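You operate a simulated robot arm through the tools that you are given. There is no shell and no other tool.

You run a simulated robot arm. Do the job below in one go: nothing can be reset, and whatever is moved stays where it is left.

TASK
Clamp the blue roll from the tall rack under the yellow hoop.
Fine: swing the white handle up again; hoop down, ribbed black knob to HOLD. Where these are worked on the way, their far stop is far enough and under half their travel is too little: white handle.

Only the result counts: the job must be done as asked and must still hold three seconds after the hand-in. Knocking over, shifting, dropping, spilling or breaking anything else fails it.

THE ROBOT
A 6-joint arm with a two-finger parallel gripper, fixed in place. Base frame: the origin is on the floor under the middle of its stand, x ahead of it, y to its left, z up; the work surface is at about z = 800. Lengths are in mm, angles in degrees, forces in N, time in s.
It reaches about 1066 mm from its shoulder. Its first joint turns from -166.0 to 166.0 degrees. Payload 3.91 kg.
The tool frame sits at the grasp point between the pads (the TCP): z along the fingers, y along the line on which they close. The tips reach 30 mm beyond it. The gripper opens to 110 mm. The fingers are 20 mm wide and 10 mm thick; the gripper's body (48 by 112 mm) begins 55 mm behind the TCP.
Orientation is that of the tool frame in the base frame, as a unit quaternion [x, y, z, w]. With the fingers straight down and closing along the base's y, the tool's x points along the base's -x, its y along +y and its z along -z.

THE INTERFACE
- The arm moves only by the tool drive_tool. Its argument "series" is a list of rows, each an object (a shift or turn left out is 0, a gripper value left out holds the last) with "delta_pos": the shift along the tool's x, y, z in mm, a list of three; "rot": the turn, a rotation vector about the tool's x, y, z in degrees, a list of three; "claw": the closure, from 0 (fully open) to 1 (shut). In form: [{"delta_pos": [tx, ty, tz], "rot": [ax, ay, az], "claw": claw}, ...]. A call has 1 to 20 rows; each row shifts and turns the commanded pose from where the row before left it, along the tool's axes as they then stand. Rows are played at 5 a second. More than 50 mm and 8.6 degrees between two rows, or a gripper value outside its range, and nothing of the call is played. A pose out of reach is approached as far as the arm can. The call stops where the force on the tool passes 90 N (or 10 N more than at its start, if that is more) or the arm is blocked; 0.2 s more then pass. The fingers move at their own pace (about 153 mm/s each) and stop on an object; they squeeze with about 34 N. The grip force told is the motor's: it shows also when the fingers shut on nothing. Time passes only in rows, and 0.2 s behind the last, so rows that do not move let the fingers close. The reply holds the time, the measured pose of the TCP, the force on the tool along the base axes, the opening and the grip force, in the units named above and with some noise, with the torque about the TCP (base axes, N m) and any sound that the robot's microphone picked up.
- Cameras (640 x 400 px; columns grow to the right, rows downward): "scene" is fixed at [220.2, 649.5, 1630.3]; the picture's right is [-0.63, -0.78, 0.00], its down [-0.43, 0.35, -0.83] and it looks along [0.65, -0.52, -0.56] (base axes); focal length 336 px, centre (320, 200). "wrist" rides on the gripper at [72, 17, -103] in the tool frame; the picture's right is [-0.23, 0.97, 0.00], its down [-0.76, -0.18, -0.62] and it looks along [-0.61, -0.14, 0.78] (tool axes); focal length 222 px, centre (320, 200). There is no depth. A picture from a camera that has moved, and an enlarged one, comes with that camera's place and axes in the base frame and with its lens.
- get_image(camera): a new picture of that camera. It takes no simulated time.
- inspect(camera, box): a new picture of the part [left, top, right, bottom] of that camera's present view, enlarged. It takes no simulated time.
- finish_job(): hands the job in; it is judged then, once.

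Places have to be worked out from the pictures, the camera data and where the tool is seen. Open the gripper and draw the arm clear of the work before you hand the job in, unless the task says otherwise.

The tools are called after ">>>" by a JSON object that holds its "name" and its "arguments". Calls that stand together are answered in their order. drive_tool: Moves the arm, as the interface text tells. Its arguments: {"type":"object","properties":{"series":{"type":"array","items":{"type":"object","properties":{"delta_pos":{"type":"array","items":{"type":"number"}},"rot":{"type":"array","items":{"type":"number"}},"claw":{"type":"number"}}}}},"required":["series"]} The other tools are called the same way: get_image (camera) takes a picture; inspect (camera, box) takes an enlarged picture of a part of a camera's view; finish_job () hands the job in.

At the start:

```text
clock: 0.0
tool_pos: [588.9, -114.5, 1384.1]
tool_rot: [0.001, 1.0, 0.0, 0.001]
ft_force: [0.2, 0.1, 0.0]
torque: [-0.01, 0.0, -0.02]
width: 109.9
gripper_force: 0.1
```

scene: 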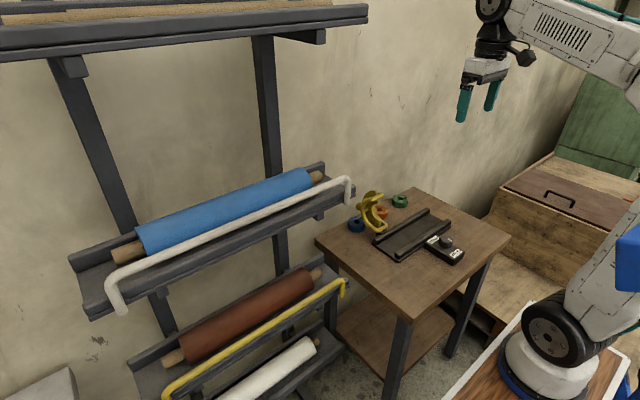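
wrist: 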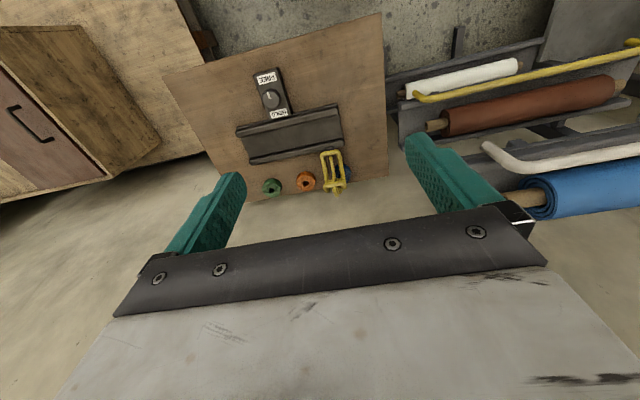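

I start with enlarged views of the rack, the bench with the hoop and knob, and the wrist view, to locate everything.

>>> {"name": "inspect", "arguments": {"camera": "scene", "box": [310, 170, 510, 295]}}

>>> {"name": "inspect", "arguments": {"camera": "scene", "box": [60, 140, 380, 340]}}

>>> {"name": "inspect", "arguments": {"camera": "wrist", "box": [200, 50, 400, 200]}}

>>> {"name": "inspect", "arguments": {"camera": "wrist", "box": [380, 0, 640, 230]}}

```text
3.20 times, centred on (410, 232) of scene
camera zoom: at [220.2, 649.5, 1630.3], right [-0.63, -0.78, 0.0], down [-0.43, 0.35, -0.83], along [0.65, -0.52, -0.56], focal length 1076 px, centre (32, 96)
```

zoom: 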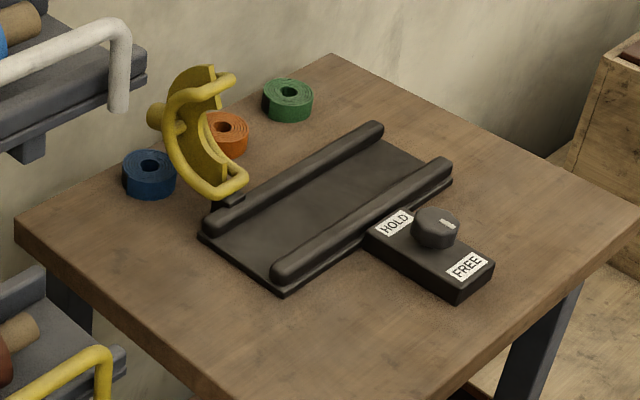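

```text
2.00 times, centred on (220, 240) of scene
camera zoom: at [220.2, 649.5, 1630.3], right [-0.63, -0.78, 0.0], down [-0.43, 0.35, -0.83], along [0.65, -0.52, -0.56], focal length 672 px, centre (520, 120)
```

zoom: 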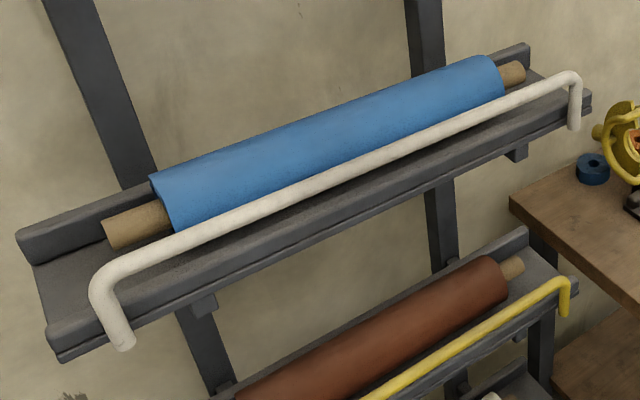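

```text
2.67 times, centred on (300, 125) of wrist
camera zoom: at [516.3, -99.1, 1487.8], right [0.23, 0.97, 0.0], down [0.76, -0.18, 0.62], along [0.61, -0.14, -0.78], focal length 592 px, centre (373, 400)
```

zoom: 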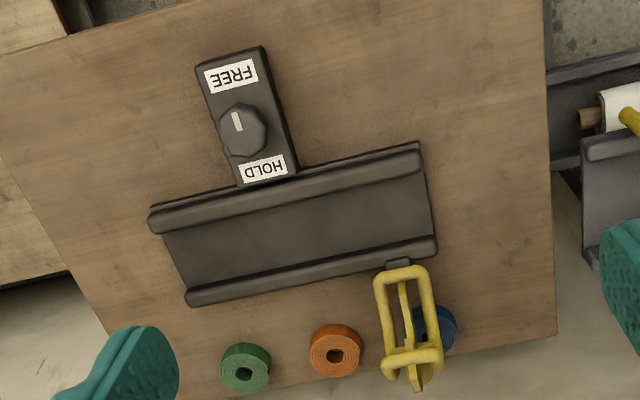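

```text
1.74 times, centred on (510, 115) of wrist
camera zoom: at [516.3, -99.1, 1487.8], right [0.23, 0.97, 0.0], down [0.76, -0.18, 0.62], along [0.61, -0.14, -0.78], focal length 386 px, centre (-10, 348)
```

zoom: 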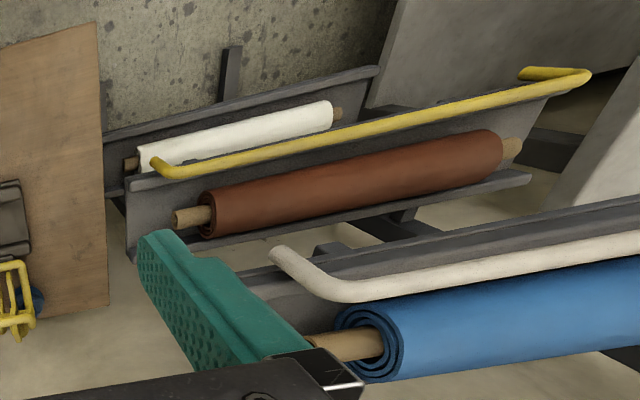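

The scene and wrist rays cross at about (826, y 170–655, 1185) for the blue roll's axis. They put the white bar near x 740, z 1212, with its pivots near z 1133, and the cradle at about x 700–827, y -410 to -95. I zoom further to see how the shelf and its pivots are built, plus the hoop and the knob.

>>> {"name": "inspect", "arguments": {"camera": "scene", "box": [60, 220, 180, 320]}}

>>> {"name": "inspect", "arguments": {"camera": "scene", "box": [260, 140, 380, 240]}}

>>> {"name": "inspect", "arguments": {"camera": "scene", "box": [340, 180, 420, 240]}}

>>> {"name": "inspect", "arguments": {"camera": "scene", "box": [415, 220, 475, 270]}}

>>> {"name": "inspect", "arguments": {"camera": "wrist", "box": [240, 60, 360, 200]}}

```text
4.00 times, centred on (120, 270) of scene
camera zoom: at [220.2, 649.5, 1630.3], right [-0.63, -0.78, 0.0], down [-0.43, 0.35, -0.83], along [0.65, -0.52, -0.56], focal length 1345 px, centre (1120, -80)
```

zoom: 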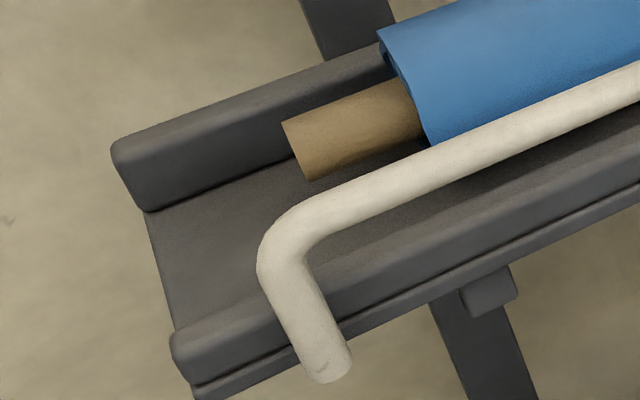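

```text
4.00 times, centred on (320, 190) of scene
camera zoom: at [220.2, 649.5, 1630.3], right [-0.63, -0.78, 0.0], down [-0.43, 0.35, -0.83], along [0.65, -0.52, -0.56], focal length 1345 px, centre (320, 240)
```

zoom: 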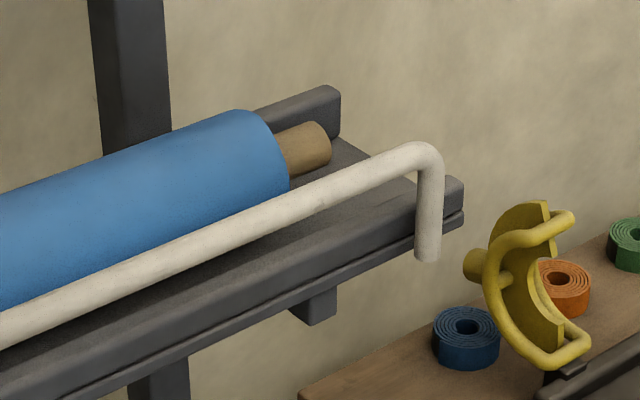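

```text
6.67 times, centred on (380, 210) of scene
camera zoom: at [220.2, 649.5, 1630.3], right [-0.63, -0.78, 0.0], down [-0.43, 0.35, -0.83], along [0.65, -0.52, -0.56], focal length 2241 px, centre (-80, 133)
```

zoom: 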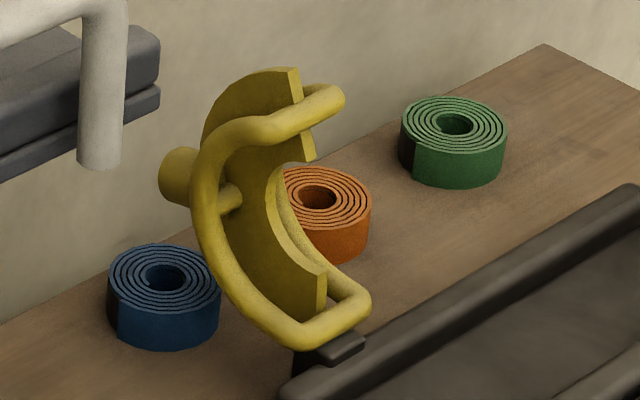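

```text
8.00 times, centred on (445, 245) of scene
camera zoom: at [220.2, 649.5, 1630.3], right [-0.63, -0.78, 0.0], down [-0.43, 0.35, -0.83], along [0.65, -0.52, -0.56], focal length 2690 px, centre (-680, -160)
```

zoom: 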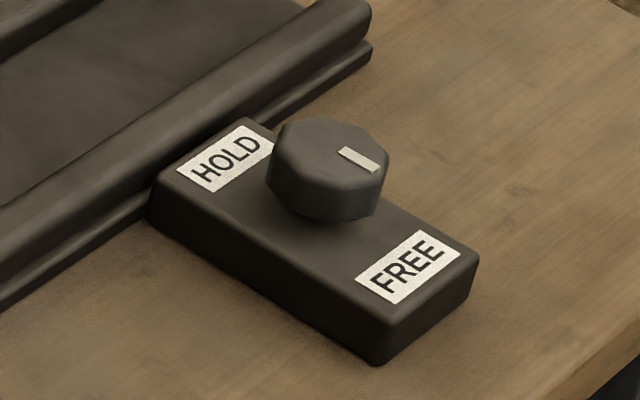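

```text
2.86 times, centred on (300, 130) of wrist
camera zoom: at [516.3, -99.1, 1487.8], right [0.23, 0.97, 0.0], down [0.76, -0.18, 0.62], along [0.61, -0.14, -0.78], focal length 635 px, centre (377, 400)
```

zoom: 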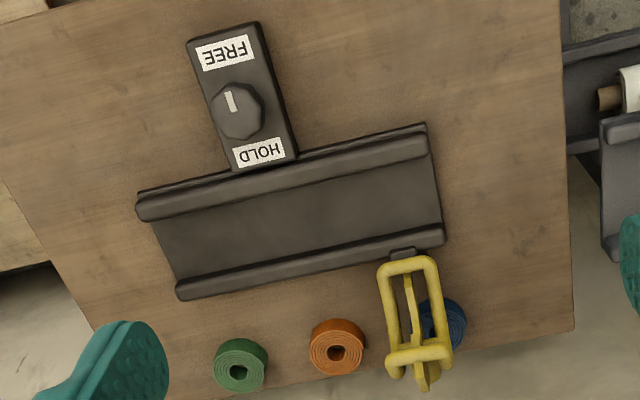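

The handle stands up on its pivots at the front lip, and the knob's mark points at FREE. I turn the tool so the fingers close along base x and the camera sits on the -y side. Then I move toward the rack's front at a safe height to look closer.

>>> {"name": "drive_tool", "arguments": {"series": [{"rot": [0, 0, -8.2]}, {"rot": [0, 0, -8.2]}, {"rot": [0, 0, -8.2]}, {"rot": [0, 0, -8.2]}, {"rot": [0, 0, -8.2]}, {"rot": [0, 0, -8.2]}, {"rot": [0, 0, -8.2]}, {"rot": [0, 0, -8.2]}, {"rot": [0, 0, -8.2]}, {"rot": [0, 0, -8.2]}, {"rot": [0, 0, -8.0]}, {"delta_pos": [-40, 0, 0]}, {"delta_pos": [-40, 0, 0]}, {"delta_pos": [-40, 0, 0]}, {"delta_pos": [-40, 0, 0]}, {"delta_pos": [-40, 0, 0]}, {"delta_pos": [-40, 0, 0]}, {"delta_pos": [-40, 0, 0]}, {"delta_pos": [-40, 0, 0]}]}}

```text
clock: 4.0
tool_pos: [589.1, 205.3, 1383.6]
tool_rot: [-0.707, 0.708, -0.001, 0.0]
ft_force: [0.2, -0.5, -0.2]
torque: [0.02, -0.03, -0.03]
width: 110.2
gripper_force: 0.1
```

The tool turned and moved as expected. I take pictures from here.

>>> {"name": "get_image", "arguments": {"camera": "wrist"}}

>>> {"name": "get_image", "arguments": {"camera": "scene"}}

```text
taken
camera wrist: at [571.2, 131.8, 1488.0], right [-0.97, 0.23, 0.0], down [0.18, 0.76, 0.62], along [0.14, 0.61, -0.78], focal length 222 px, centre (320, 200)
```

wrist: 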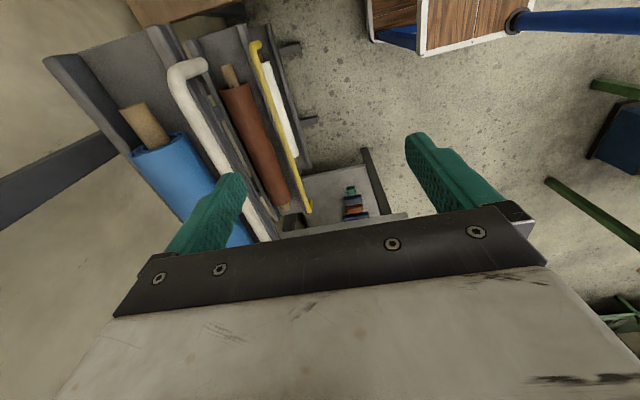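

```text
taken
```

scene: 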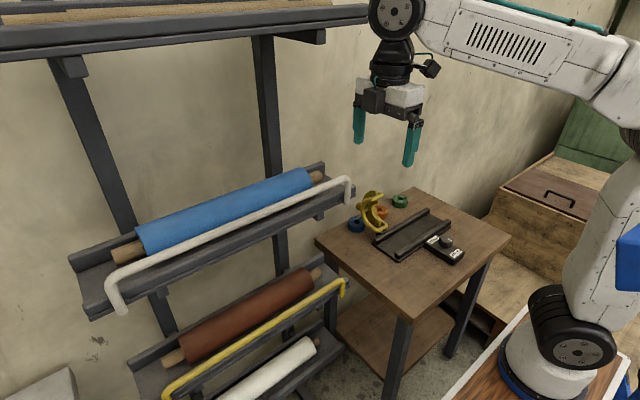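

The wrist view now looks along the shelves. I enlarge the blue shelf's end to see its cross-section.

>>> {"name": "inspect", "arguments": {"camera": "wrist", "box": [30, 10, 290, 250]}}

>>> {"name": "inspect", "arguments": {"camera": "wrist", "box": [90, 40, 230, 180]}}

```text
1.67 times, centred on (160, 130) of wrist
camera zoom: at [571.2, 131.8, 1488.0], right [-0.97, 0.23, 0.0], down [0.18, 0.76, 0.62], along [0.14, 0.61, -0.78], focal length 370 px, centre (587, 317)
```

zoom: 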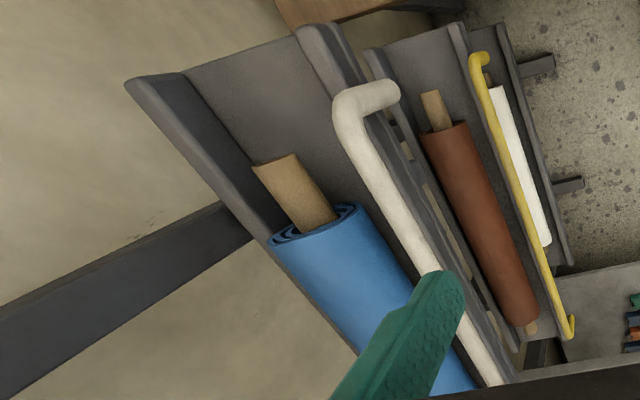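

```text
2.86 times, centred on (160, 110) of wrist
camera zoom: at [571.2, 131.8, 1488.0], right [-0.97, 0.23, 0.0], down [0.18, 0.76, 0.62], along [0.14, 0.61, -0.78], focal length 635 px, centre (777, 457)
```

zoom: 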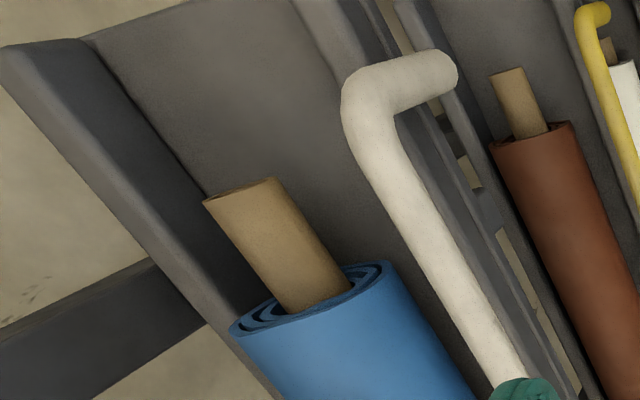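

The two wrist views and the scene agree on these positions:
- Roll: axis at about x 828, z 1187, diameter about 75.
- White bar: about (744, y 139–680, 1199), pivoting near (740, z 1126).

I move in front of the bar's middle, part-close the fingers, drop to z 1262 and look again.

>>> {"name": "drive_tool", "arguments": {"series": [{"delta_pos": [-42, 0, 0], "claw": 0.545}, {"delta_pos": [-42, 0, 0]}, {"delta_pos": [-42, 0, 0]}, {"delta_pos": [-42, 0, 0]}, {"delta_pos": [-39, 0, 0]}, {"delta_pos": [0, 0, 40]}, {"delta_pos": [0, 0, 40]}, {"delta_pos": [0, 0, 41]}, {}]}}

>>> {"name": "get_image", "arguments": {"camera": "wrist"}}

>>> {"name": "get_image", "arguments": {"camera": "scene"}}

```text
clock: 6.0
tool_pos: [589.3, 413.5, 1262.1]
tool_rot: [-0.707, 0.708, -0.001, 0.0]
ft_force: [-0.4, -0.4, -0.4]
torque: [0.01, 0.04, -0.01]
width: 50.2
gripper_force: 0.1
```

```text
taken
camera wrist: at [572.3, 338.8, 1366.4], right [-0.97, 0.23, 0.0], down [0.18, 0.76, 0.62], along [0.14, 0.61, -0.78], focal length 222 px, centre (320, 200)
```

wrist: 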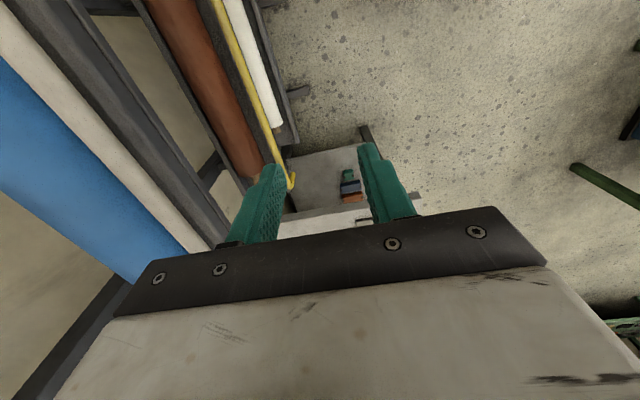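

```text
taken
```

scene: 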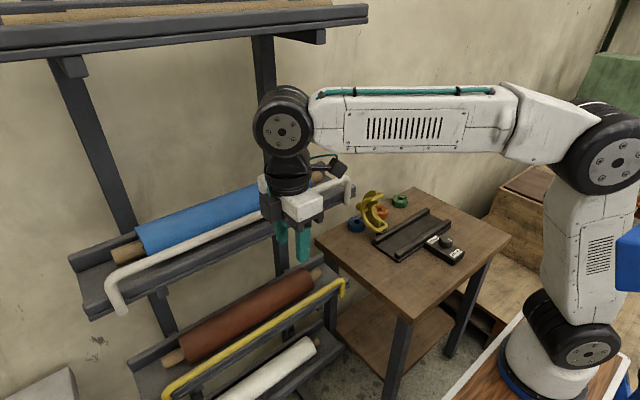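

The arm is in front of the bar and everything is as expected. I enlarge the wrist view to refine the bar's x position before going in.

>>> {"name": "inspect", "arguments": {"camera": "wrist", "box": [0, 0, 260, 280]}}

>>> {"name": "inspect", "arguments": {"camera": "scene", "box": [220, 90, 380, 280]}}

```text
1.43 times, centred on (130, 140) of wrist
camera zoom: at [572.3, 338.8, 1366.4], right [-0.97, 0.23, 0.0], down [0.18, 0.76, 0.62], along [0.14, 0.61, -0.78], focal length 317 px, centre (591, 286)
```

zoom: 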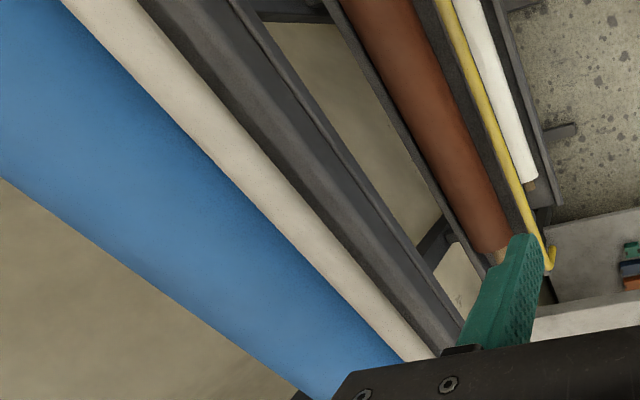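

```text
2.11 times, centred on (300, 185) of scene
camera zoom: at [220.2, 649.5, 1630.3], right [-0.63, -0.78, 0.0], down [-0.43, 0.35, -0.83], along [0.65, -0.52, -0.56], focal length 708 px, centre (362, 232)
```

zoom: 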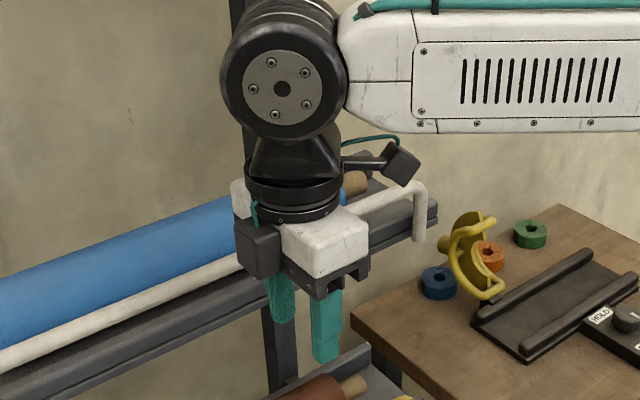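

The bar's position differs by about 20 mm between my rays, so I enlarge more for exact edge positions.

>>> {"name": "inspect", "arguments": {"camera": "scene", "box": [180, 170, 260, 220]}}

>>> {"name": "inspect", "arguments": {"camera": "wrist", "box": [60, 80, 180, 200]}}

```text
8.00 times, centred on (220, 195) of scene
camera zoom: at [220.2, 649.5, 1630.3], right [-0.63, -0.78, 0.0], down [-0.43, 0.35, -0.83], along [0.65, -0.52, -0.56], focal length 2690 px, centre (1120, 240)
```

zoom: 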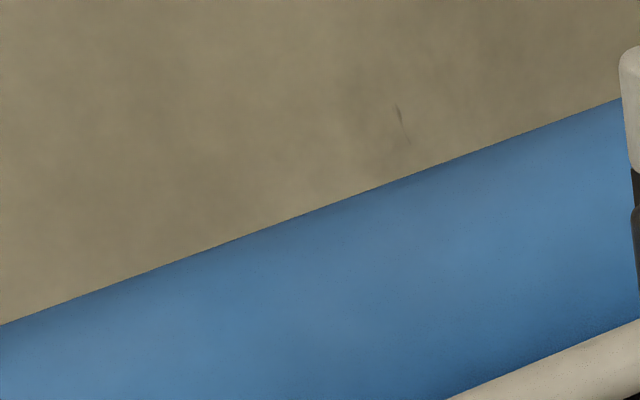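

```text
3.33 times, centred on (120, 140) of wrist
camera zoom: at [572.3, 338.8, 1366.4], right [-0.97, 0.23, 0.0], down [0.18, 0.76, 0.62], along [0.14, 0.61, -0.78], focal length 740 px, centre (987, 400)
```

zoom: 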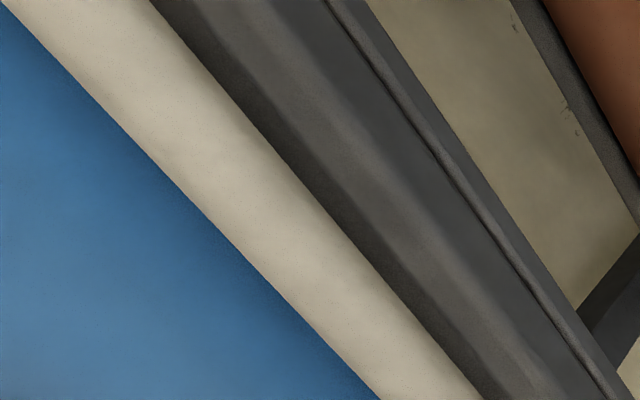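

The rays put the bar between x 736 and 750, with z 1203–1214. I move closer to x 700 at z 1266 for a better view angle.

>>> {"name": "drive_tool", "arguments": {"series": [{"delta_pos": [0, -40, -4]}, {"delta_pos": [0, -40, 0]}, {"delta_pos": [0, -31, 0]}, {}]}}

>>> {"name": "get_image", "arguments": {"camera": "wrist"}}

>>> {"name": "inspect", "arguments": {"camera": "scene", "box": [180, 60, 340, 260]}}

```text
clock: 7.0
tool_pos: [699.2, 412.7, 1266.3]
tool_rot: [0.707, -0.707, 0.001, -0.001]
ft_force: [-0.6, -0.7, -0.3]
torque: [0.02, -0.04, 0.01]
width: 49.8
gripper_force: 0.0
```

```text
taken
camera wrist: at [682.4, 338.8, 1371.1], right [-0.97, 0.23, 0.0], down [0.18, 0.76, 0.62], along [0.14, 0.61, -0.78], focal length 222 px, centre (320, 200)
```

wrist: 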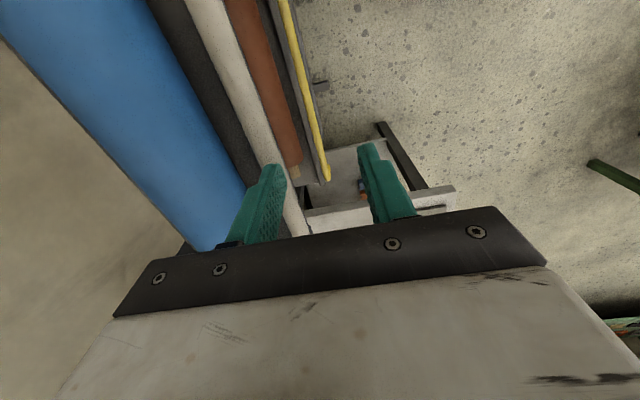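

```text
2.00 times, centred on (260, 160) of scene
camera zoom: at [220.2, 649.5, 1630.3], right [-0.63, -0.78, 0.0], down [-0.43, 0.35, -0.83], along [0.65, -0.52, -0.56], focal length 672 px, centre (440, 280)
```

zoom: 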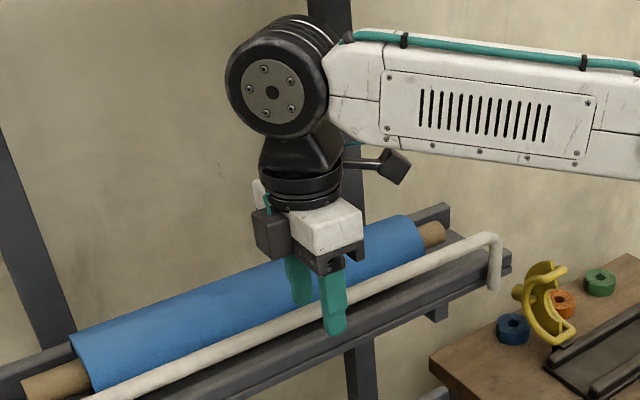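

The bar centre now comes out at x 743, z 1209. I centre the open fingers above it and look once more before descending.

>>> {"name": "drive_tool", "arguments": {"series": [{"delta_pos": [0, -22, 0]}, {"delta_pos": [0, -22, 0]}, {}]}}

>>> {"name": "get_image", "arguments": {"camera": "wrist"}}

>>> {"name": "inspect", "arguments": {"camera": "scene", "box": [180, 60, 340, 260]}}

```text
clock: 7.8
tool_pos: [745.1, 413.1, 1266.7]
tool_rot: [-0.707, 0.707, -0.001, 0.001]
ft_force: [0.3, -0.3, 0.5]
torque: [0.02, 0.02, -0.01]
width: 50.1
gripper_force: 0.1
```

```text
taken
camera wrist: at [726.9, 339.6, 1371.3], right [-0.97, 0.23, 0.0], down [0.18, 0.76, 0.62], along [0.14, 0.61, -0.78], focal length 222 px, centre (320, 200)
```

wrist: 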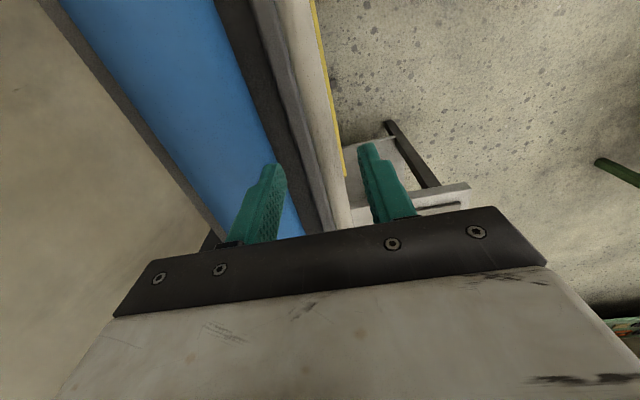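

```text
2.00 times, centred on (260, 160) of scene
camera zoom: at [220.2, 649.5, 1630.3], right [-0.63, -0.78, 0.0], down [-0.43, 0.35, -0.83], along [0.65, -0.52, -0.56], focal length 672 px, centre (440, 280)
```

zoom: 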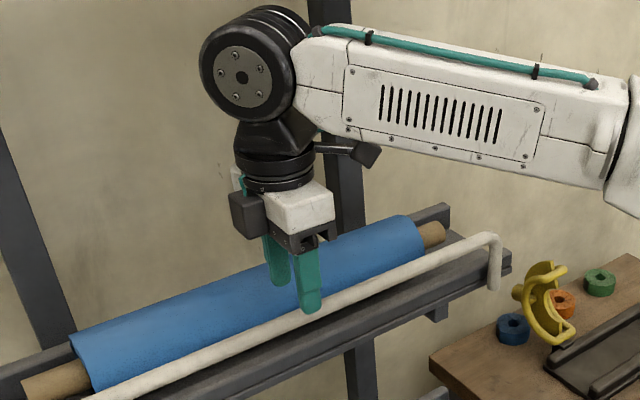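

I enlarge this near-vertical view to read the bar's x directly.

>>> {"name": "inspect", "arguments": {"camera": "wrist", "box": [220, 40, 420, 240]}}

```text
2.00 times, centred on (320, 140) of wrist
camera zoom: at [726.9, 339.6, 1371.3], right [-0.97, 0.23, 0.0], down [0.18, 0.76, 0.62], along [0.14, 0.61, -0.78], focal length 444 px, centre (320, 320)
```

zoom: 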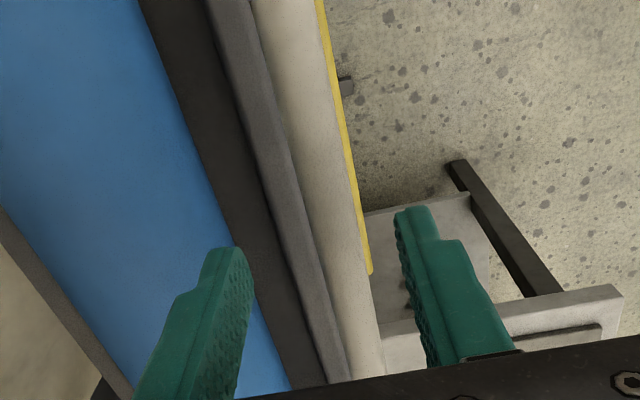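

The bar reads x ≈ 742, between the fingers. I descend to z 1208 with a small correction, then close on the bar.

>>> {"name": "drive_tool", "arguments": {"series": [{"delta_pos": [0, 2, 20]}, {"delta_pos": [0, 0, 20]}, {"delta_pos": [0, 0, 18]}, {}, {"claw": 0.8}, {"claw": 1.0}, {}, {}]}}

>>> {"name": "get_image", "arguments": {"camera": "wrist"}}

>>> {"name": "inspect", "arguments": {"camera": "scene", "box": [180, 60, 340, 260]}}

```text
clock: 9.6
tool_pos: [740.3, 414.2, 1207.2]
tool_rot: [0.707, -0.707, 0.0, 0.001]
ft_force: [-44.6, -13.8, -16.9]
torque: [-0.02, -0.55, 0.08]
width: 17.6
gripper_force: 44.6
```

```text
taken
camera wrist: at [723.1, 339.6, 1313.4], right [-0.97, 0.23, 0.0], down [0.18, 0.76, 0.62], along [0.14, 0.61, -0.78], focal length 222 px, centre (320, 200)
```

wrist: 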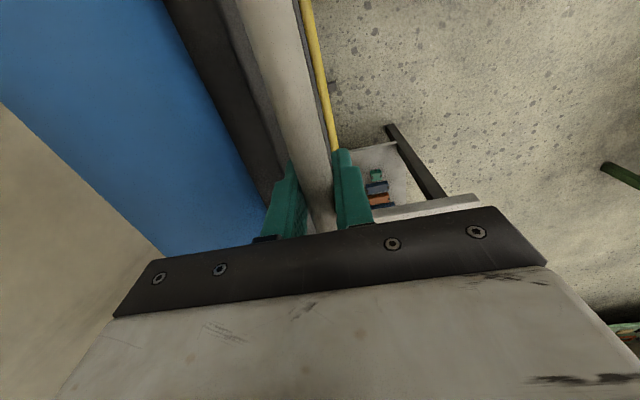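

```text
2.00 times, centred on (260, 160) of scene
camera zoom: at [220.2, 649.5, 1630.3], right [-0.63, -0.78, 0.0], down [-0.43, 0.35, -0.83], along [0.65, -0.52, -0.56], focal length 672 px, centre (440, 280)
```

zoom: 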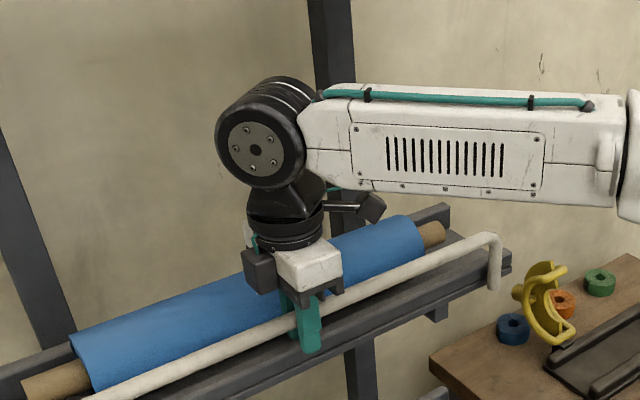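

The fingers hold the bar (17.6 mm), and the bar presses back only against +x, so it is at its upright stop. I pull it along the first 30° of its arc toward -x and check the forces.

>>> {"name": "drive_tool", "arguments": {"series": [{"delta_pos": [0, 10.4, 0.7], "claw": 1.0}, {"delta_pos": [0, 10.3, 2.0]}, {"delta_pos": [0, 9.9, 3.4]}, {"delta_pos": [0, 9.4, 4.6]}, {}]}}

>>> {"name": "get_image", "arguments": {"camera": "wrist"}}

>>> {"name": "get_image", "arguments": {"camera": "scene"}}

```text
clock: 10.8
tool_pos: [702.6, 412.5, 1197.3]
tool_rot: [-0.707, 0.707, -0.001, 0.001]
ft_force: [1.5, 7.9, 4.0]
torque: [0.13, -0.27, -0.02]
width: 17.4
gripper_force: 44.7
```

```text
taken
camera wrist: at [684.7, 339.0, 1302.4], right [-0.97, 0.23, 0.0], down [0.18, 0.76, 0.62], along [0.14, 0.61, -0.78], focal length 222 px, centre (320, 200)
```

wrist: 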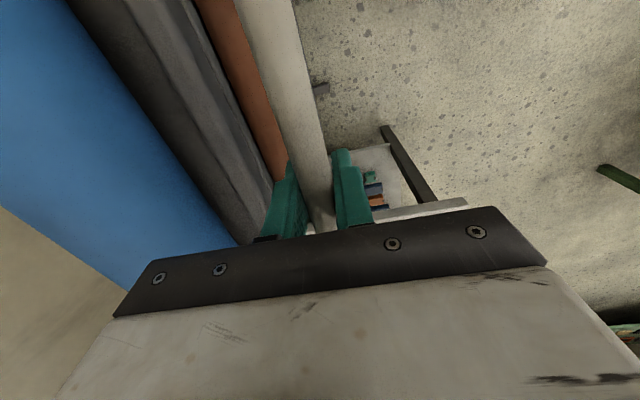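

```text
taken
```

scene: 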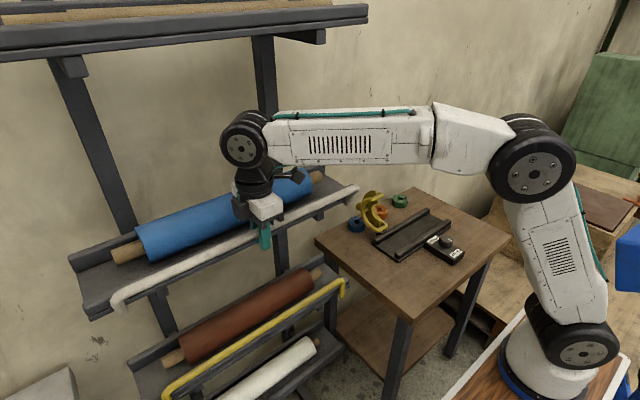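

The handle follows with little force. I continue along the arc to about 60°, then check again.

>>> {"name": "drive_tool", "arguments": {"series": [{"delta_pos": [0, 8.7, 5.8]}, {"delta_pos": [0, 7.9, 6.9]}, {"delta_pos": [0, 6.9, 7.9]}, {"delta_pos": [0, 5.8, 8.7]}, {}]}}

>>> {"name": "inspect", "arguments": {"camera": "scene", "box": [60, 140, 380, 340]}}

```text
clock: 12.0
tool_pos: [673.6, 413.8, 1167.4]
tool_rot: [-0.706, 0.708, 0.0, 0.0]
ft_force: [1.8, 5.4, 1.0]
torque: [-0.17, -0.23, -0.03]
width: 17.5
gripper_force: 44.6
```

```text
2.00 times, centred on (220, 240) of scene
camera zoom: at [220.2, 649.5, 1630.3], right [-0.63, -0.78, 0.0], down [-0.43, 0.35, -0.83], along [0.65, -0.52, -0.56], focal length 672 px, centre (520, 120)
```

zoom: 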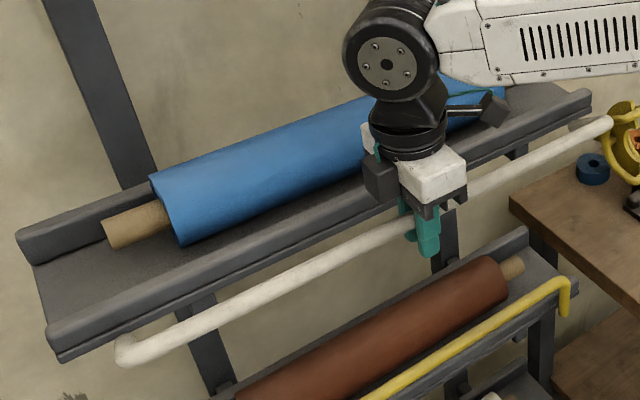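

The handle swings out and down with the grip, with forces staying near 5 N. I continue to about 90°.

>>> {"name": "drive_tool", "arguments": {"series": [{"delta_pos": [0, 4.6, 9.4]}, {"delta_pos": [0, 3.4, 9.9]}, {"delta_pos": [0, 2.0, 10.3]}, {"delta_pos": [0, 0.7, 10.4]}, {}]}}

>>> {"name": "inspect", "arguments": {"camera": "scene", "box": [60, 140, 380, 340]}}

```text
clock: 13.2
tool_pos: [660.9, 412.0, 1128.7]
tool_rot: [0.707, -0.707, 0.001, 0.0]
ft_force: [-42.2, -11.3, 4.3]
torque: [0.28, -0.67, -0.03]
width: 17.6
gripper_force: 45.1
```

```text
2.00 times, centred on (220, 240) of scene
camera zoom: at [220.2, 649.5, 1630.3], right [-0.63, -0.78, 0.0], down [-0.43, 0.35, -0.83], along [0.65, -0.52, -0.56], focal length 672 px, centre (520, 120)
```

zoom: 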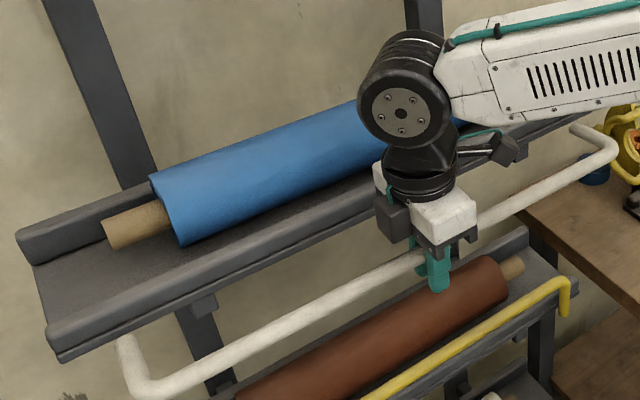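

At 90° the bar pushes the tool slightly toward -x, so the arc radius is a little larger than assumed (pivot z about 1125). I correct by -4 mm in x and continue downward to look for the far stop.

>>> {"name": "drive_tool", "arguments": {"series": [{"delta_pos": [0, 4.0, 1.0]}, {"delta_pos": [0, 0, 5]}, {"delta_pos": [0, 0, 5]}, {}]}}

>>> {"name": "inspect", "arguments": {"camera": "scene", "box": [60, 140, 380, 340]}}

```text
clock: 14.2
tool_pos: [659.5, 413.1, 1119.0]
tool_rot: [-0.706, 0.708, 0.0, 0.0]
ft_force: [-10.0, -1.4, 2.3]
torque: [0.74, -0.41, -0.02]
width: 17.6
gripper_force: 45.2
```

```text
2.00 times, centred on (220, 240) of scene
camera zoom: at [220.2, 649.5, 1630.3], right [-0.63, -0.78, 0.0], down [-0.43, 0.35, -0.83], along [0.65, -0.52, -0.56], focal length 672 px, centre (520, 120)
```

zoom: 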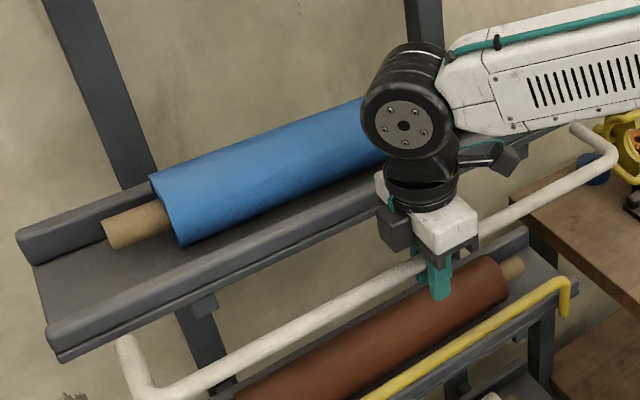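

No stop yet, and forces are small. I continue along the arc toward 110°.

>>> {"name": "drive_tool", "arguments": {"series": [{"delta_pos": [0, -0.5, 5.4]}, {"delta_pos": [0, -1.0, 5.3]}, {"delta_pos": [0, -1.4, 5.2]}, {"delta_pos": [0, -1.8, 5.1]}, {}]}}

>>> {"name": "inspect", "arguments": {"camera": "scene", "box": [60, 140, 380, 340]}}

```text
clock: 15.4
tool_pos: [662.3, 412.7, 1096.2]
tool_rot: [-0.707, 0.707, 0.0, -0.002]
ft_force: [-34.4, -9.3, -9.7]
torque: [0.09, -0.7, -0.06]
width: 17.7
gripper_force: 45.4
```

```text
2.00 times, centred on (220, 240) of scene
camera zoom: at [220.2, 649.5, 1630.3], right [-0.63, -0.78, 0.0], down [-0.43, 0.35, -0.83], along [0.65, -0.52, -0.56], focal length 672 px, centre (520, 120)
```

zoom: 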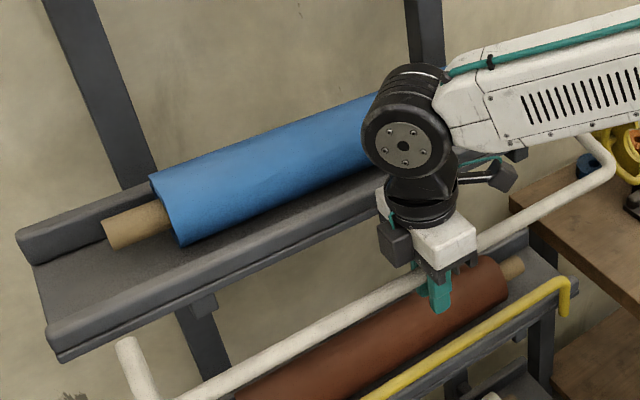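

There is still no hard stop; the small -x push fits a radius of about 83.5 mm. I continue to about 120°.

>>> {"name": "drive_tool", "arguments": {"series": [{"delta_pos": [0, 1.2, 4.3]}, {"delta_pos": [0, -1.5, 4.2]}, {"delta_pos": [0, -2.0, 3.5]}, {"delta_pos": [0, -2.0, 3.0]}, {}]}}

>>> {"name": "inspect", "arguments": {"camera": "scene", "box": [50, 160, 370, 360]}}

>>> {"name": "get_image", "arguments": {"camera": "wrist"}}

```text
clock: 16.6
tool_pos: [665.7, 413.6, 1081.1]
tool_rot: [0.708, -0.707, 0.0, 0.0]
ft_force: [-36.8, -8.6, -14.7]
torque: [0.23, -0.9, -0.07]
width: 17.8
gripper_force: 45.0
```

```text
2.00 times, centred on (210, 260) of scene
camera zoom: at [220.2, 649.5, 1630.3], right [-0.63, -0.78, 0.0], down [-0.43, 0.35, -0.83], along [0.65, -0.52, -0.56], focal length 672 px, centre (540, 80)
```

zoom: 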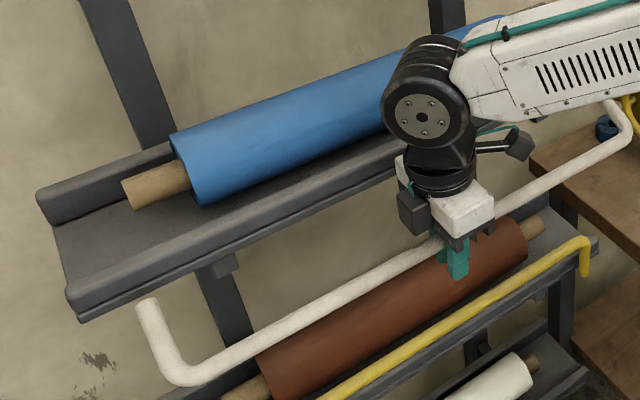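

```text
taken
camera wrist: at [649.2, 339.0, 1186.4], right [-0.97, 0.23, 0.0], down [0.18, 0.76, 0.62], along [0.14, 0.61, -0.78], focal length 222 px, centre (320, 200)
```

wrist: 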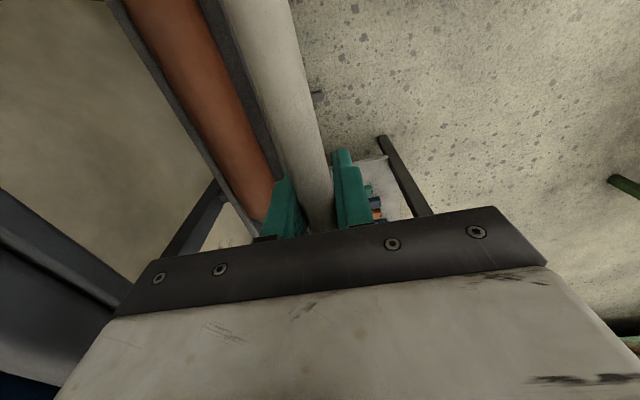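

The bar looks a little nearer the camera, so it may be slipping in the pads. I enlarge to measure where it sits in the grip.

>>> {"name": "inspect", "arguments": {"camera": "wrist", "box": [200, 40, 400, 240]}}

>>> {"name": "inspect", "arguments": {"camera": "scene", "box": [100, 290, 180, 360]}}

>>> {"name": "inspect", "arguments": {"camera": "scene", "box": [300, 190, 390, 270]}}

```text
2.00 times, centred on (300, 140) of wrist
camera zoom: at [649.2, 339.0, 1186.4], right [-0.97, 0.23, 0.0], down [0.18, 0.76, 0.62], along [0.14, 0.61, -0.78], focal length 444 px, centre (360, 320)
```

zoom: 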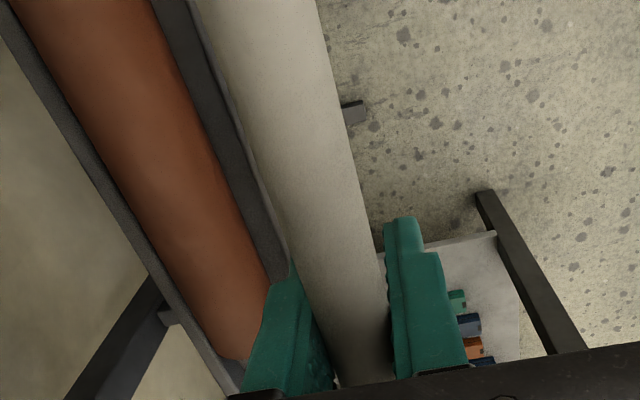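

```text
5.71 times, centred on (140, 325) of scene
camera zoom: at [220.2, 649.5, 1630.3], right [-0.63, -0.78, 0.0], down [-0.43, 0.35, -0.83], along [0.65, -0.52, -0.56], focal length 1921 px, centre (1349, -514)
```

zoom: 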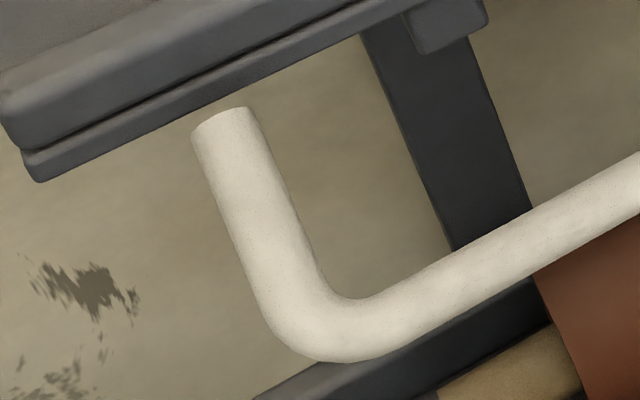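

```text
5.00 times, centred on (345, 230) of scene
camera zoom: at [220.2, 649.5, 1630.3], right [-0.63, -0.78, 0.0], down [-0.43, 0.35, -0.83], along [0.65, -0.52, -0.56], focal length 1681 px, centre (195, 50)
```

zoom: 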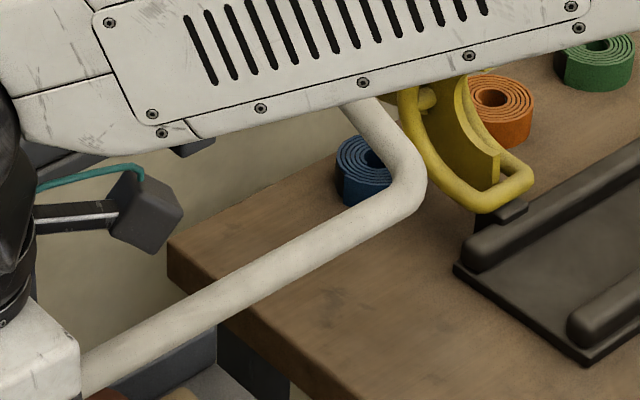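

The bar now sits about 22 mm above the TCP in the pads (bar z ≈ 1103). It slid in the grip, so the handle seems to have stopped at about 105°. I open, rise, and check where it stays.

>>> {"name": "drive_tool", "arguments": {"series": [{"claw": 0.6}, {}, {"delta_pos": [0, 0, -25]}, {"delta_pos": [0, 0, -35]}, {"delta_pos": [0, 0, -35]}, {}]}}

>>> {"name": "get_image", "arguments": {"camera": "wrist"}}

>>> {"name": "inspect", "arguments": {"camera": "scene", "box": [50, 160, 370, 360]}}

```text
clock: 18.0
tool_pos: [667.3, 412.2, 1176.9]
tool_rot: [-0.706, 0.708, -0.001, 0.0]
ft_force: [0.3, 0.2, 0.5]
torque: [0.02, 0.01, 0.03]
width: 43.8
gripper_force: 0.1
```

```text
taken
camera wrist: at [650.8, 337.8, 1281.0], right [-0.97, 0.23, 0.0], down [0.18, 0.76, 0.62], along [0.14, 0.61, -0.78], focal length 222 px, centre (320, 200)
```

wrist: 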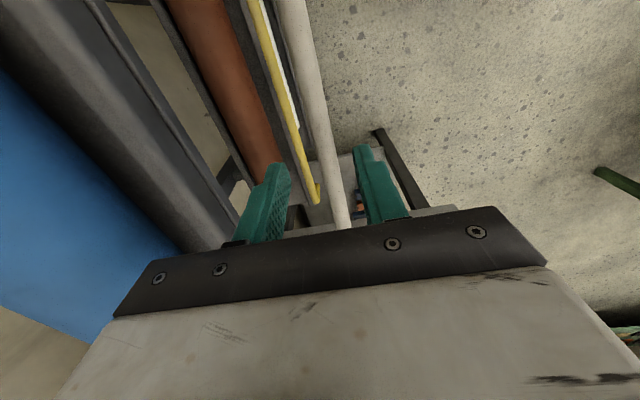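

```text
2.00 times, centred on (210, 260) of scene
camera zoom: at [220.2, 649.5, 1630.3], right [-0.63, -0.78, 0.0], down [-0.43, 0.35, -0.83], along [0.65, -0.52, -0.56], focal length 672 px, centre (540, 80)
```

zoom: 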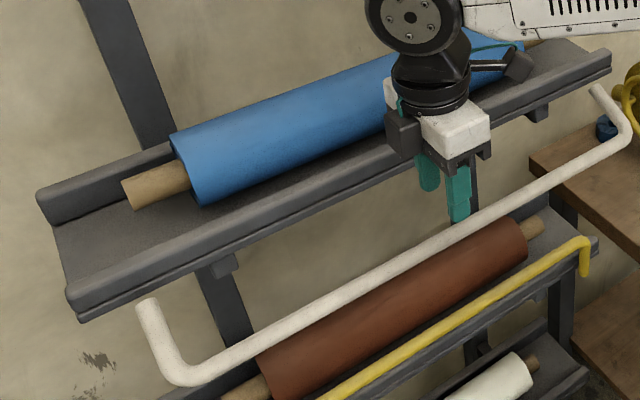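

The handle stays down near 105°. To make sure it is at its far stop, I close the fingers and press gently down on the bar from above.

>>> {"name": "drive_tool", "arguments": {"series": [{"claw": 1.0, "delta_pos": [0, 2, 0]}, {}, {"delta_pos": [0, 0, 15]}, {"delta_pos": [0, 0, 12]}, {"delta_pos": [0, 0, 4]}, {"delta_pos": [0, 0, 3]}, {"delta_pos": [0, 0, 2]}, {}]}}

```text
clock: 19.8
tool_pos: [665.2, 412.3, 1141.6]
tool_rot: [0.707, -0.707, 0.0, -0.001]
ft_force: [-0.3, 0.5, -0.1]
torque: [0.02, 0.02, 0.01]
width: 0.0
gripper_force: 34.3
```

No contact yet at z 1141.6. I press lower in small steps.

>>> {"name": "drive_tool", "arguments": {"series": [{"delta_pos": [0, 0, 3]}, {"delta_pos": [0, 0, 2]}, {"delta_pos": [0, 0, 2]}, {"delta_pos": [0, 0, 2]}, {}]}}

>>> {"name": "get_image", "arguments": {"camera": "wrist"}}

>>> {"name": "inspect", "arguments": {"camera": "scene", "box": [50, 160, 370, 360]}}

```text
clock: 21.0
tool_pos: [666.0, 412.8, 1131.7]
tool_rot: [-0.707, 0.708, 0.0, 0.0]
ft_force: [-0.3, -0.1, -0.1]
torque: [0.02, -0.02, 0.0]
width: 0.0
gripper_force: 34.0
```

```text
taken
camera wrist: at [648.4, 338.7, 1236.2], right [-0.97, 0.23, 0.0], down [0.18, 0.76, 0.62], along [0.14, 0.61, -0.78], focal length 222 px, centre (320, 200)
```

wrist: 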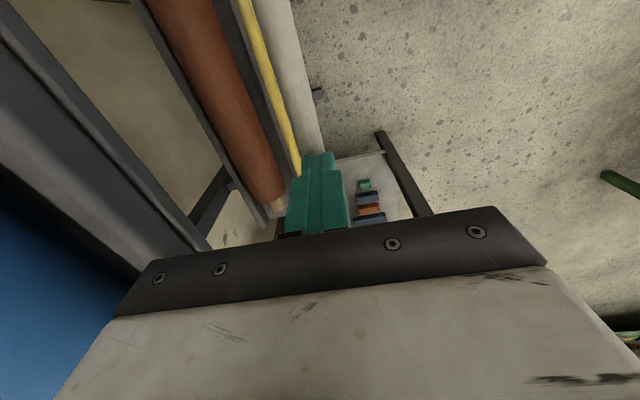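

```text
2.00 times, centred on (210, 260) of scene
camera zoom: at [220.2, 649.5, 1630.3], right [-0.63, -0.78, 0.0], down [-0.43, 0.35, -0.83], along [0.65, -0.52, -0.56], focal length 672 px, centre (540, 80)
```

zoom: 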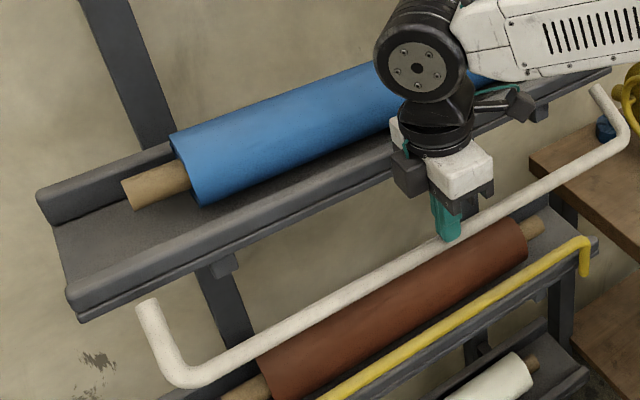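

Still no contact, so the bar sits lower than I estimated. I keep lowering in small steps.

>>> {"name": "drive_tool", "arguments": {"series": [{"delta_pos": [0, 0, 3]}, {"delta_pos": [0, 0, 3]}, {"delta_pos": [0, 0, 3]}, {"delta_pos": [0, 0, 3]}, {}]}}

>>> {"name": "inspect", "arguments": {"camera": "scene", "box": [50, 160, 370, 360]}}

```text
clock: 22.2
tool_pos: [667.0, 413.3, 1119.3]
tool_rot: [-0.706, 0.708, 0.0, 0.0]
ft_force: [0.2, 0.8, -0.2]
torque: [-0.04, -0.02, -0.01]
width: 0.0
gripper_force: 34.3
```

```text
2.00 times, centred on (210, 260) of scene
camera zoom: at [220.2, 649.5, 1630.3], right [-0.63, -0.78, 0.0], down [-0.43, 0.35, -0.83], along [0.65, -0.52, -0.56], focal length 672 px, centre (540, 80)
```

zoom: 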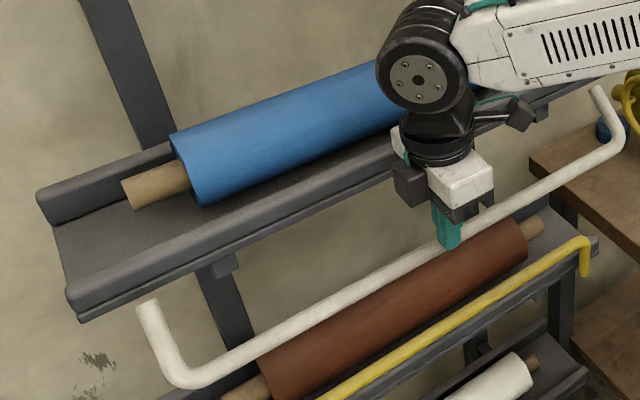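

No force at tip height 1089. I check with the wrist camera whether the fingers are over the bar or beside it.

>>> {"name": "inspect", "arguments": {"camera": "wrist", "box": [200, 40, 400, 240]}}

>>> {"name": "inspect", "arguments": {"camera": "scene", "box": [240, 230, 320, 310]}}

```text
2.00 times, centred on (300, 140) of wrist
camera zoom: at [648.7, 338.7, 1224.2], right [-0.97, 0.23, 0.0], down [0.18, 0.76, 0.62], along [0.14, 0.61, -0.78], focal length 444 px, centre (360, 320)
```

zoom: 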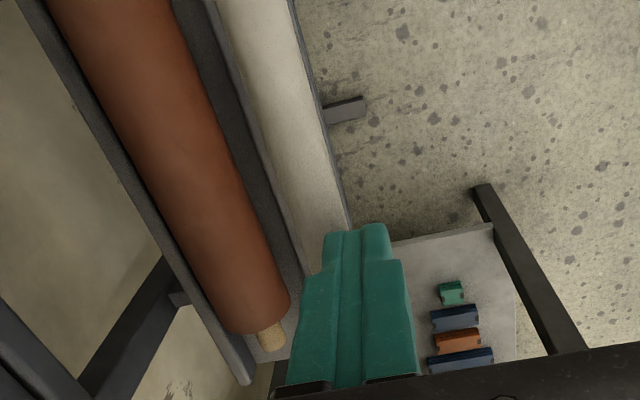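

```text
5.00 times, centred on (280, 270) of scene
camera zoom: at [220.2, 649.5, 1630.3], right [-0.63, -0.78, 0.0], down [-0.43, 0.35, -0.83], along [0.65, -0.52, -0.56], focal length 1681 px, centre (520, -150)
```

zoom: 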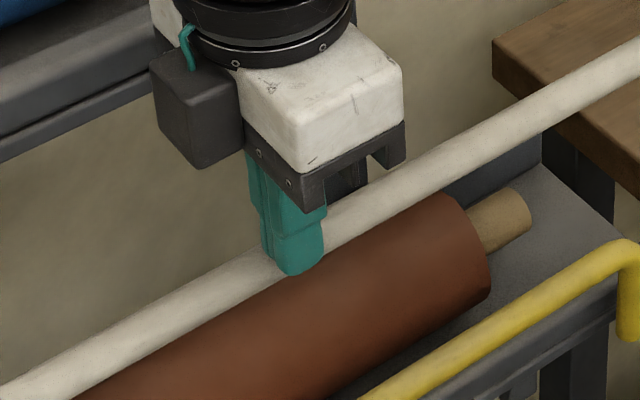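

The rays now cross at about (678, 1081) for the bar, so after release it went to about 125°, just behind the fingertips. I shift 10 mm toward +x above it and press down gently to confirm the stop.

>>> {"name": "drive_tool", "arguments": {"series": [{"delta_pos": [0, 0, -12]}, {"delta_pos": [0, -10, 0]}, {"delta_pos": [0, 0, 8]}, {"delta_pos": [0, 0, 3]}, {"delta_pos": [0, 0, 2]}, {"delta_pos": [0, 0, 2]}, {}]}}

```text
clock: 23.8
tool_pos: [677.0, 413.4, 1116.1]
tool_rot: [-0.706, 0.708, 0.0, 0.001]
ft_force: [2.1, -0.2, 2.4]
torque: [-0.01, -0.11, 0.0]
width: 0.0
gripper_force: 34.4
```

There is a light contact at tip z ≈ 1086. I press further in 2 mm steps.

>>> {"name": "drive_tool", "arguments": {"series": [{"delta_pos": [0, 0, 2]}, {"delta_pos": [0, 0, 2]}, {}]}}

>>> {"name": "inspect", "arguments": {"camera": "scene", "box": [50, 160, 370, 360]}}

```text
clock: 24.6
tool_pos: [675.6, 412.5, 1114.2]
tool_rot: [-0.706, 0.708, 0.001, 0.001]
ft_force: [9.7, 0.6, 10.8]
torque: [0.02, -0.42, 0.02]
width: 0.0
gripper_force: 33.8
```

```text
2.00 times, centred on (210, 260) of scene
camera zoom: at [220.2, 649.5, 1630.3], right [-0.63, -0.78, 0.0], down [-0.43, 0.35, -0.83], along [0.65, -0.52, -0.56], focal length 672 px, centre (540, 80)
```

zoom: 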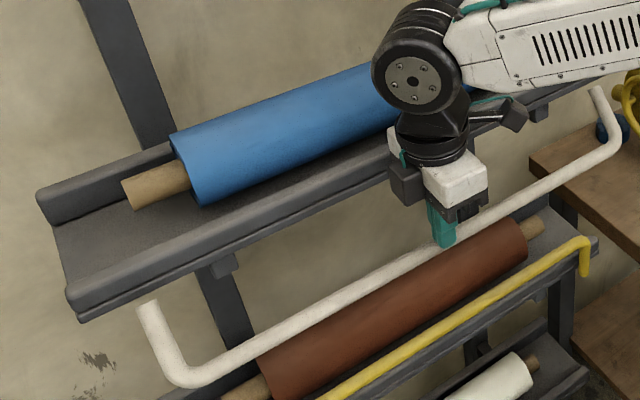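

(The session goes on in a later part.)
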